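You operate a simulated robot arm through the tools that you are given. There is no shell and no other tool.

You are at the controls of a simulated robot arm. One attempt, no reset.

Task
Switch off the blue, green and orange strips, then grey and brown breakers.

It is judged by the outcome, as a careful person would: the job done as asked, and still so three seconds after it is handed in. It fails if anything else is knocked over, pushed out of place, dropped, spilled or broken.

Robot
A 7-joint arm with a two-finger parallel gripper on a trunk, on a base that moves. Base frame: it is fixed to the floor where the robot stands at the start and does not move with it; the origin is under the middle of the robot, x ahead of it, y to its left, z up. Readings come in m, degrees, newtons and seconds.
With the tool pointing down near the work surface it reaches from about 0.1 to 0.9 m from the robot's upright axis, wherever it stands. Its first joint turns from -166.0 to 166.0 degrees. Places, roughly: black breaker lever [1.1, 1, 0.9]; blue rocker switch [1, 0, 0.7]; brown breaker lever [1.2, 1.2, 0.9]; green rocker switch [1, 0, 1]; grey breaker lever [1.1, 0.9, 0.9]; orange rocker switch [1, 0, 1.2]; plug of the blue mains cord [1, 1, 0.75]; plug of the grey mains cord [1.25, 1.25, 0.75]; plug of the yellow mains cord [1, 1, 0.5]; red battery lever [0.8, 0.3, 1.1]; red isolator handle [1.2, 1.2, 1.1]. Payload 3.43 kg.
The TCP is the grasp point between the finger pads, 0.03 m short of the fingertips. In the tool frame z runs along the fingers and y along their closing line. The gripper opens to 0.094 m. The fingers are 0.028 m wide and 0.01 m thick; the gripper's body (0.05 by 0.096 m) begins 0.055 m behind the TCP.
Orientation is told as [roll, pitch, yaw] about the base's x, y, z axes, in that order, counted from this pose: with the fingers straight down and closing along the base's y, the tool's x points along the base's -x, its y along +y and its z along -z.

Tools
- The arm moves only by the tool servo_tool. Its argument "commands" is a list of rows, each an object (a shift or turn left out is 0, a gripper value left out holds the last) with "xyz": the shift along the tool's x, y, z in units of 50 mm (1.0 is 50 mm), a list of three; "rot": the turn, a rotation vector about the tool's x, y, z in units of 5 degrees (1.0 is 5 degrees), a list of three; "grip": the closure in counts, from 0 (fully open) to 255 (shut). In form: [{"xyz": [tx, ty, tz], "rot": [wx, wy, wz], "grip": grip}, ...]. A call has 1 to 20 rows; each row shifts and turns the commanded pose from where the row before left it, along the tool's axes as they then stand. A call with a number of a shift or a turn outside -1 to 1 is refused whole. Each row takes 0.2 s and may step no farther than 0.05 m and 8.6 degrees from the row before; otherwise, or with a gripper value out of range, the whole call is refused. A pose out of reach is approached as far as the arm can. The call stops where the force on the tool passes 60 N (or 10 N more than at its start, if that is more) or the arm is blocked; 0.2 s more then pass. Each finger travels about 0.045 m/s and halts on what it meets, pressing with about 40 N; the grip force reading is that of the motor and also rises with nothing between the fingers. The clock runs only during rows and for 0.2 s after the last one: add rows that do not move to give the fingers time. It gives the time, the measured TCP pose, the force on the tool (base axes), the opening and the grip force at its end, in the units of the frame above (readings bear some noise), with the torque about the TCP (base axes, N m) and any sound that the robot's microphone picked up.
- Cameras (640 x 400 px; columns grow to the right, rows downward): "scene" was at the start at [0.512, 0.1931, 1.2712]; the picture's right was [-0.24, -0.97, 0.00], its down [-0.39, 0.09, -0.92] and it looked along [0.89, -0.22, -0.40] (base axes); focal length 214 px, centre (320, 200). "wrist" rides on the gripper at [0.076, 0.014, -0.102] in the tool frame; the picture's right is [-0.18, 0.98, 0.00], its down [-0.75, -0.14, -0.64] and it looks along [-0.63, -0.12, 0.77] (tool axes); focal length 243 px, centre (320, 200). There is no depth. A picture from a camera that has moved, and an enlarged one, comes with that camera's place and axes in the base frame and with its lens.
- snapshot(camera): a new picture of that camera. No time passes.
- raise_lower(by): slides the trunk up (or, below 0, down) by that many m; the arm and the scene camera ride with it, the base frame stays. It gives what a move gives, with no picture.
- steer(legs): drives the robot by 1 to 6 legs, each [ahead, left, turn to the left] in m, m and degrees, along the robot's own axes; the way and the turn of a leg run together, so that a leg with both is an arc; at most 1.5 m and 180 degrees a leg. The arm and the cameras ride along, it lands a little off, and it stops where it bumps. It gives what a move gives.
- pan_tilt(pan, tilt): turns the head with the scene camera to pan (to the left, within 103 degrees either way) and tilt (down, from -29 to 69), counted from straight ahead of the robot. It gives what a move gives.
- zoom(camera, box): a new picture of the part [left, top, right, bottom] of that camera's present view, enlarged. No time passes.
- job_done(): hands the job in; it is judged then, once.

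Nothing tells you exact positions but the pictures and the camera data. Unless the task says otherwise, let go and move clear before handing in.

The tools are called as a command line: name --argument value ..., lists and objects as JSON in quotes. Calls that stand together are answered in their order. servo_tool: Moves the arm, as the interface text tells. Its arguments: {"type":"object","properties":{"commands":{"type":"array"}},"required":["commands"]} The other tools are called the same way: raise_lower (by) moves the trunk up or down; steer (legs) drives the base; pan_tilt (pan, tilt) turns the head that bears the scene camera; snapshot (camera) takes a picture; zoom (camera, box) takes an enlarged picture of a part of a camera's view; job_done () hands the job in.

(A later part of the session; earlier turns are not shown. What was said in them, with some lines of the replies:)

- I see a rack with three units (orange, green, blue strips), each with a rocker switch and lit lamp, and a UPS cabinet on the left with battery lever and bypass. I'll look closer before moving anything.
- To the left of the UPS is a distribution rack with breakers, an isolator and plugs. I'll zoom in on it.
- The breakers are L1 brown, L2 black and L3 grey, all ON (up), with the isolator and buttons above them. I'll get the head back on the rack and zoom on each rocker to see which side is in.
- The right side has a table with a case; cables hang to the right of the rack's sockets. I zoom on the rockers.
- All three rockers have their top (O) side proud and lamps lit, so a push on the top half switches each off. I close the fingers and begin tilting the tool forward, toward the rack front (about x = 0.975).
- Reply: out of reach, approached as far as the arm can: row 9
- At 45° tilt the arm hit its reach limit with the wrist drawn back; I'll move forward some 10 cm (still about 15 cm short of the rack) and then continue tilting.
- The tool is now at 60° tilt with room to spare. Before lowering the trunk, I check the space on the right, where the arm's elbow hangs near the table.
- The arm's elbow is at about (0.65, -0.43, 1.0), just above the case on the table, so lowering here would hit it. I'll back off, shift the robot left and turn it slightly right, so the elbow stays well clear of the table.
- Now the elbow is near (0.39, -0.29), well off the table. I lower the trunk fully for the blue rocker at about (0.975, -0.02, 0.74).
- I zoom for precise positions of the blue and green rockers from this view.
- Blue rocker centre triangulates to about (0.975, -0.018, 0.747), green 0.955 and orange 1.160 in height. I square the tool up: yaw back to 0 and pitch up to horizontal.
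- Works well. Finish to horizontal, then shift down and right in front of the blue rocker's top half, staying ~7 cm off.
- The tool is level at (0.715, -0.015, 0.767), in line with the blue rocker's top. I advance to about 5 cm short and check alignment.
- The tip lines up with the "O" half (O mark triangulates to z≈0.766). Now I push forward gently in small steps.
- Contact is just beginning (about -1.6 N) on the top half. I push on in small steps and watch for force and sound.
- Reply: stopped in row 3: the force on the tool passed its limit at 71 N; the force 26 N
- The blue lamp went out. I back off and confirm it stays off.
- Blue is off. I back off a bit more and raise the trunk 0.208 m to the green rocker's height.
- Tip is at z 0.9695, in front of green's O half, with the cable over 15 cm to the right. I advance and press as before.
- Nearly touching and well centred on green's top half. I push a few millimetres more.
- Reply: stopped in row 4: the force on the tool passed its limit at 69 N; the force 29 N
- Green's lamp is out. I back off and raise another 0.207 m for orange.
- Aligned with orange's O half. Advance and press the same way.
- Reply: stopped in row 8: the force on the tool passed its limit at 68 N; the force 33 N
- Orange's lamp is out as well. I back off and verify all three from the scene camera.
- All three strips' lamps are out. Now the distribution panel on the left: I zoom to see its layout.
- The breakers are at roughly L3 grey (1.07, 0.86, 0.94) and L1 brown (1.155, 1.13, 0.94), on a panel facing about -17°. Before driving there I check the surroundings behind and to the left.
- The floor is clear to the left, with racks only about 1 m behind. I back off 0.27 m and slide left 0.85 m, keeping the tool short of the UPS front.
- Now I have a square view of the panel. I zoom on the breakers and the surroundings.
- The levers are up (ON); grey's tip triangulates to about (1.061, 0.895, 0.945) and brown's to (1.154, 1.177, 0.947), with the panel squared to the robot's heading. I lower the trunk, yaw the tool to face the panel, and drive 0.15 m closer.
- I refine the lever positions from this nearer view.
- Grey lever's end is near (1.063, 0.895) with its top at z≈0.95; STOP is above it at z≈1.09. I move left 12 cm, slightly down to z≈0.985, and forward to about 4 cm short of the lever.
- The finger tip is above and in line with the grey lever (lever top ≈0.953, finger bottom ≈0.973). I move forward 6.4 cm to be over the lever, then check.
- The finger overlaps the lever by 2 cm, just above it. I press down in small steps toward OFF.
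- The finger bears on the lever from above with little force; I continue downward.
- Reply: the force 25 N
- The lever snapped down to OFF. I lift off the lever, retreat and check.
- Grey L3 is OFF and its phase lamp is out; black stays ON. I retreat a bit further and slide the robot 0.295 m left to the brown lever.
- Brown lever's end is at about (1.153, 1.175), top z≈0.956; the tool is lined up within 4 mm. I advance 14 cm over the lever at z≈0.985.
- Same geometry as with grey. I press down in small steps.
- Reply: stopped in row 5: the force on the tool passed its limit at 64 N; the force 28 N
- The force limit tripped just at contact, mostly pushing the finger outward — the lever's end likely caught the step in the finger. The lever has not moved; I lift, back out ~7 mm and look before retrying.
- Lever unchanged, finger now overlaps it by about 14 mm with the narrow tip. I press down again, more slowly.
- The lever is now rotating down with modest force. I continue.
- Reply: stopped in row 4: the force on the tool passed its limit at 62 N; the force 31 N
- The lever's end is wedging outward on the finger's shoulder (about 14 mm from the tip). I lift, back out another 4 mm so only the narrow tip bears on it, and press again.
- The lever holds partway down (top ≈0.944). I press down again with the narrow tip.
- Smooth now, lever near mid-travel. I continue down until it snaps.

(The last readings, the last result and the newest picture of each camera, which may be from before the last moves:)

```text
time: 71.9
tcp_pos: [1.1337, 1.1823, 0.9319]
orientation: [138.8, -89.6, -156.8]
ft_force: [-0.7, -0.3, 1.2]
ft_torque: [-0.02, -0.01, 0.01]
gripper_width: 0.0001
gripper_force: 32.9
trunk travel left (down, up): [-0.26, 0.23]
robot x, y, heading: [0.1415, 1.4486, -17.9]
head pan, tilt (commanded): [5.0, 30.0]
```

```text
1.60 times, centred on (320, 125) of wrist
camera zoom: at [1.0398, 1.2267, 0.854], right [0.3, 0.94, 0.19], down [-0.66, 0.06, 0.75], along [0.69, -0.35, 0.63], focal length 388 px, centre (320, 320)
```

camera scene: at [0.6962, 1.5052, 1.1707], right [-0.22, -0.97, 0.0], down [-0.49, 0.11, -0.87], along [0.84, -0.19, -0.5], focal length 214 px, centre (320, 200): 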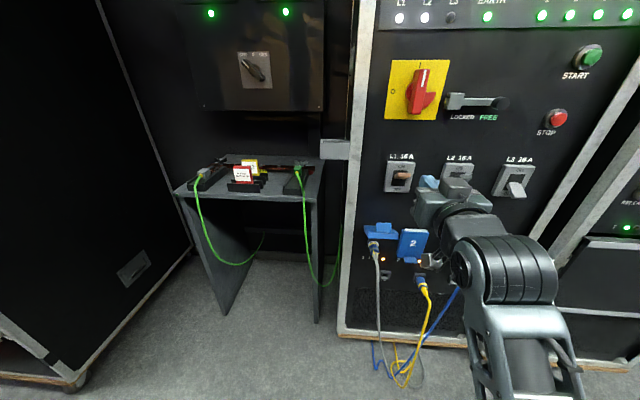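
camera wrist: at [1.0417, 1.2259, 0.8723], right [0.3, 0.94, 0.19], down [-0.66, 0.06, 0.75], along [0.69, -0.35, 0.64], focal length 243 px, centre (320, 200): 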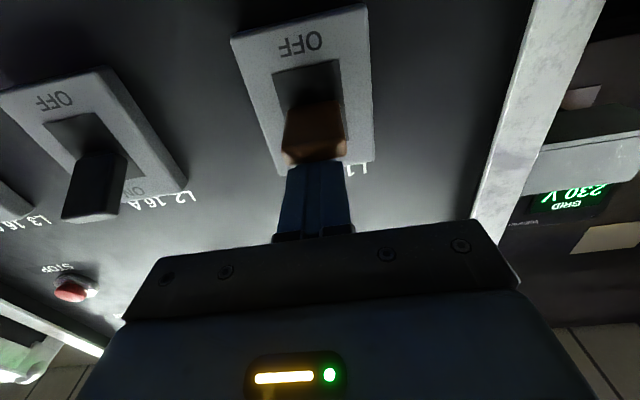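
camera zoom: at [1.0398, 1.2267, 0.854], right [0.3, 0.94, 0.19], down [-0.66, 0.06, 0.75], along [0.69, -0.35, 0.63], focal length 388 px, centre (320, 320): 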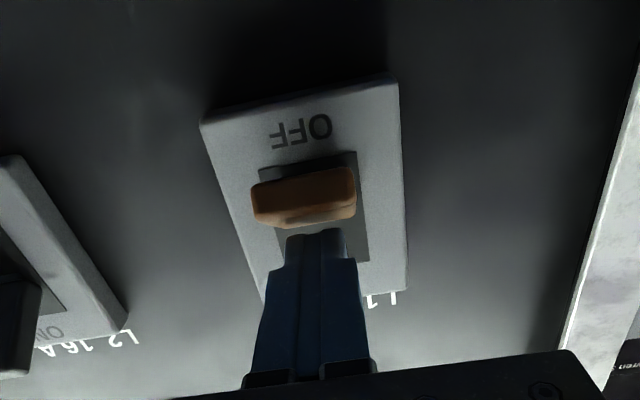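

It looks like it snapped to OFF. I lift slightly, retreat and check.

servo_tool --commands '[{"xyz": [-0.3, 0, 0]}, {"xyz": [-0.4, 0, 0]}, {"xyz": [0, 0, -0.8]}, {"xyz": [0, 0, -0.8]}, {"xyz": [0, 0, -0.8]}, {}]'

snapshot --camera "scene"

zoom --camera "scene" --box '[370, 0, 570, 220]'

snapshot --camera "wrist"

```text
time: 73.3
tcp_pos: [1.0197, 1.2196, 0.9675]
orientation: [140.9, -89.6, -158.6]
ft_force: [0.0, 0.6, -0.2]
ft_torque: [0.02, 0.01, -0.01]
gripper_width: 0.0
gripper_force: 33.4
trunk travel left (down, up): [-0.26, 0.23]
robot x, y, heading: [0.1404, 1.4492, -18.1]
head pan, tilt (commanded): [5.0, 30.0]
```

```text
taken
camera scene: at [0.6952, 1.5054, 1.1707], right [-0.22, -0.97, 0.0], down [-0.49, 0.11, -0.87], along [0.84, -0.19, -0.5], focal length 214 px, centre (320, 200)
```

scene: 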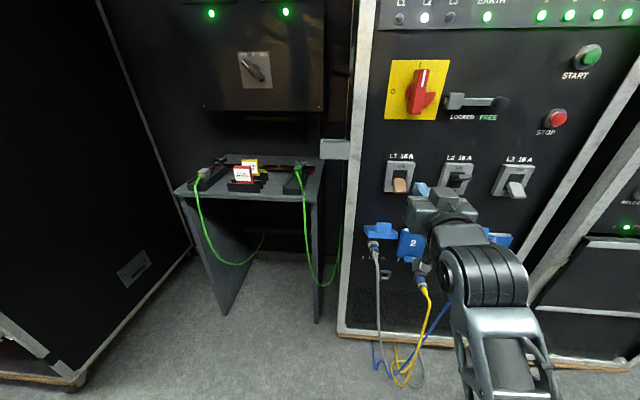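

```text
1.82 times, centred on (470, 110) of scene
camera zoom: at [0.6952, 1.5054, 1.1707], right [-0.22, -0.97, 0.0], down [-0.49, 0.11, -0.87], along [0.84, -0.19, -0.5], focal length 390 px, centre (47, 364)
```

zoom: 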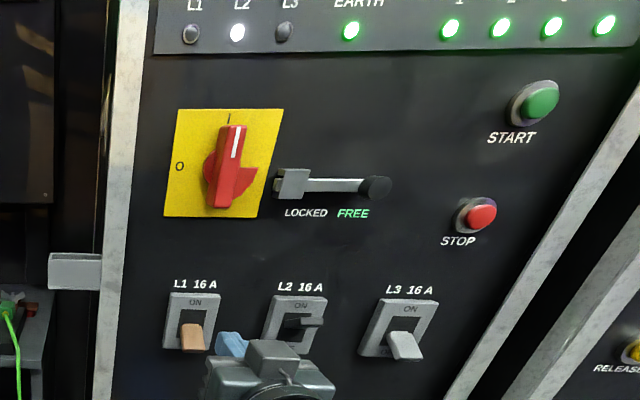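

```text
taken
camera wrist: at [0.9258, 1.2649, 0.8899], right [0.3, 0.94, 0.19], down [-0.66, 0.06, 0.75], along [0.69, -0.35, 0.63], focal length 243 px, centre (320, 200)
```

wrist: 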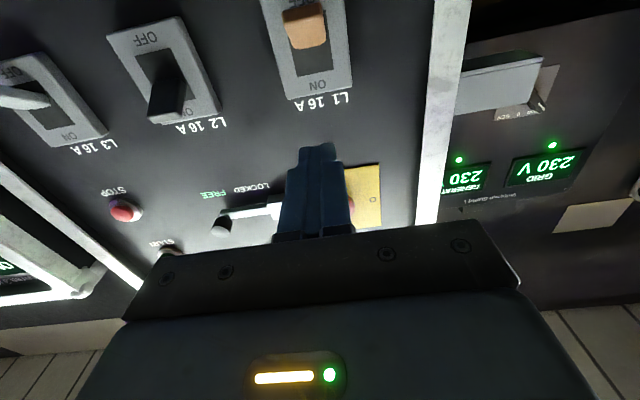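

Brown L1 and grey L3 are OFF (phase lamps out), black L2 still ON. I back the robot away and take a last look at everything.

steer --legs '[[-0.2, 0, 0]]'

pan_tilt --pan -5 --tilt 25

snapshot --camera "scene"

pan_tilt --pan -45 --tilt 20

snapshot --camera "scene"

```text
time: 74.9
tcp_pos: [0.831, 1.2807, 0.9668]
orientation: [142.3, -89.5, -160.1]
ft_force: [0.0, -0.1, 0.4]
ft_torque: [0.0, 0.01, -0.03]
gripper_width: 0.0
gripper_force: 33.0
trunk travel left (down, up): [-0.26, 0.23]
robot x, y, heading: [-0.0491, 1.5122, -18.1]
head pan, tilt (commanded): [5.0, 30.0]
```

```text
time: 75.6
tcp_pos: [0.8323, 1.2818, 0.9678]
orientation: [142.1, -89.6, -159.8]
ft_force: [-0.5, -0.3, -0.4]
ft_torque: [0.0, -0.01, -0.01]
gripper_width: 0.0
gripper_force: 32.6
trunk travel left (down, up): [-0.26, 0.23]
robot x, y, heading: [-0.0494, 1.5115, -18.1]
head pan, tilt (commanded): [-5.0, 25.0]
```

```text
taken
camera scene: at [0.503, 1.5513, 1.1786], right [-0.39, -0.92, 0.0], down [-0.39, 0.16, -0.91], along [0.83, -0.35, -0.42], focal length 214 px, centre (320, 200)
```

scene: 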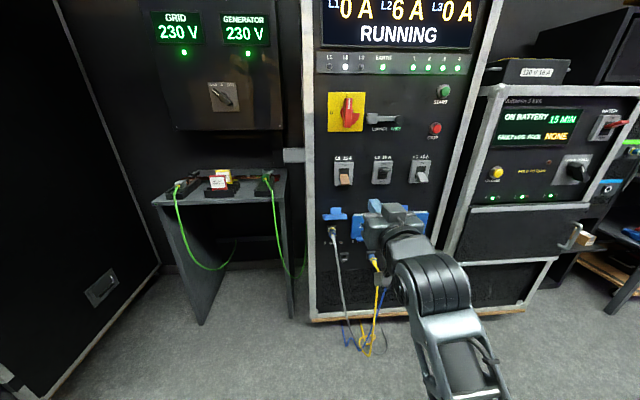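

```text
time: 76.7
tcp_pos: [0.8308, 1.2814, 0.9666]
orientation: [141.9, -89.6, -159.6]
ft_force: [0.3, 0.3, -0.2]
ft_torque: [-0.03, -0.03, -0.01]
gripper_width: 0.0
gripper_force: 33.1
trunk travel left (down, up): [-0.26, 0.23]
robot x, y, heading: [-0.0512, 1.5162, -18.0]
head pan, tilt (commanded): [-45.0, 20.0]
```

```text
taken
camera scene: at [0.4606, 1.5043, 1.1868], right [-0.89, -0.46, 0.0], down [-0.16, 0.3, -0.94], along [0.43, -0.84, -0.34], focal length 214 px, centre (320, 200)
```

scene: 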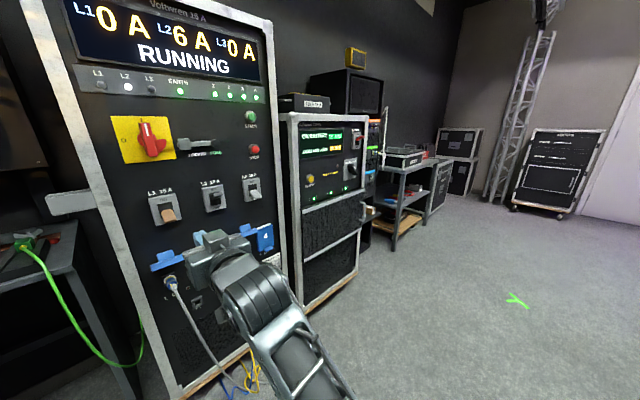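

The panel reads L1 0 A, L2 6 A, L3 0 A; the UPS went to battery as a result of the breakers asked for. I zoom once to check the strips' lamps and the breaker state.

zoom --camera "scene" --box '[280, 90, 440, 260]'

zoom --camera "scene" --box '[80, 60, 280, 280]'

```text
2.35 times, centred on (360, 175) of scene
camera zoom: at [0.4606, 1.5043, 1.1868], right [-0.89, -0.46, 0.0], down [-0.16, 0.3, -0.94], along [0.43, -0.84, -0.34], focal length 505 px, centre (226, 259)
```

zoom: 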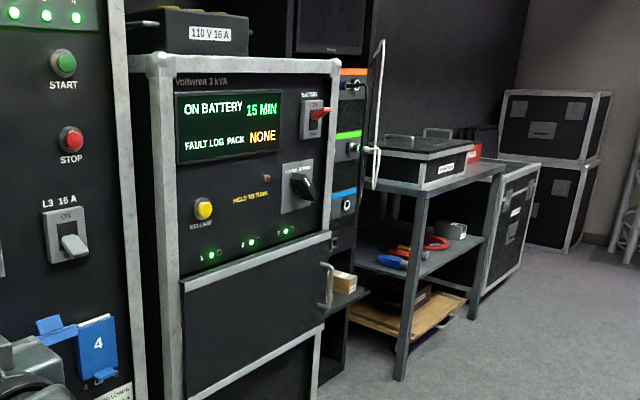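

```text
1.82 times, centred on (180, 170) of scene
camera zoom: at [0.4606, 1.5043, 1.1868], right [-0.89, -0.46, 0.0], down [-0.16, 0.3, -0.94], along [0.43, -0.84, -0.34], focal length 390 px, centre (574, 254)
```

zoom: 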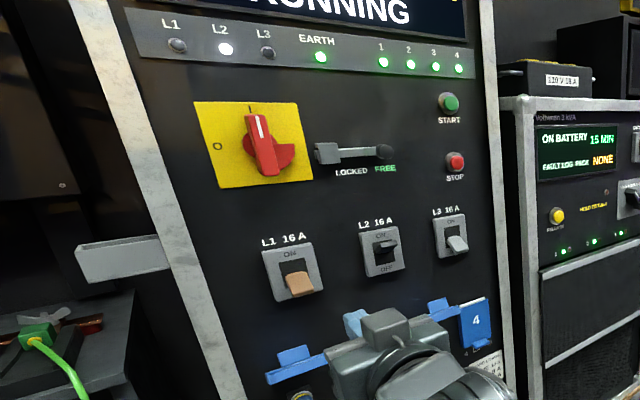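

All five are off: the blue, green and orange strips, then the grey and brown breakers. The black breaker, isolator, buttons and UPS controls are untouched, nothing looks moved, and the arm is clear, so I hand the job in.

job_done

```text
The job is handed in.
```

The blue, green and orange strips are switched off, and after them the grey (L3) and brown (L1) breakers.

- **Strips:** all three lamps were out when I last checked them up close, just after pressing orange. I could not see the rockers from the final position.
- **Breakers:** both levers are down in OFF. The panel's L1 and L3 lamps are out and it reads L1 0 A, L2 6 A, L3 0 A.
- **Black breaker:** L2 is still on.

**UPS on battery:** after I switched off the two breakers, the UPS display changed from ONLINE to ON BATTERY, showing 15 minutes. I took that to be a result of the breakers and left it.

The brown lever took three tries. Its end caught on a step in the gripper finger, and the force limit stopped the arm twice before the lever went down. I saw no sign of anything else moved or damaged, and the arm was clear of the panel when I handed the job in.
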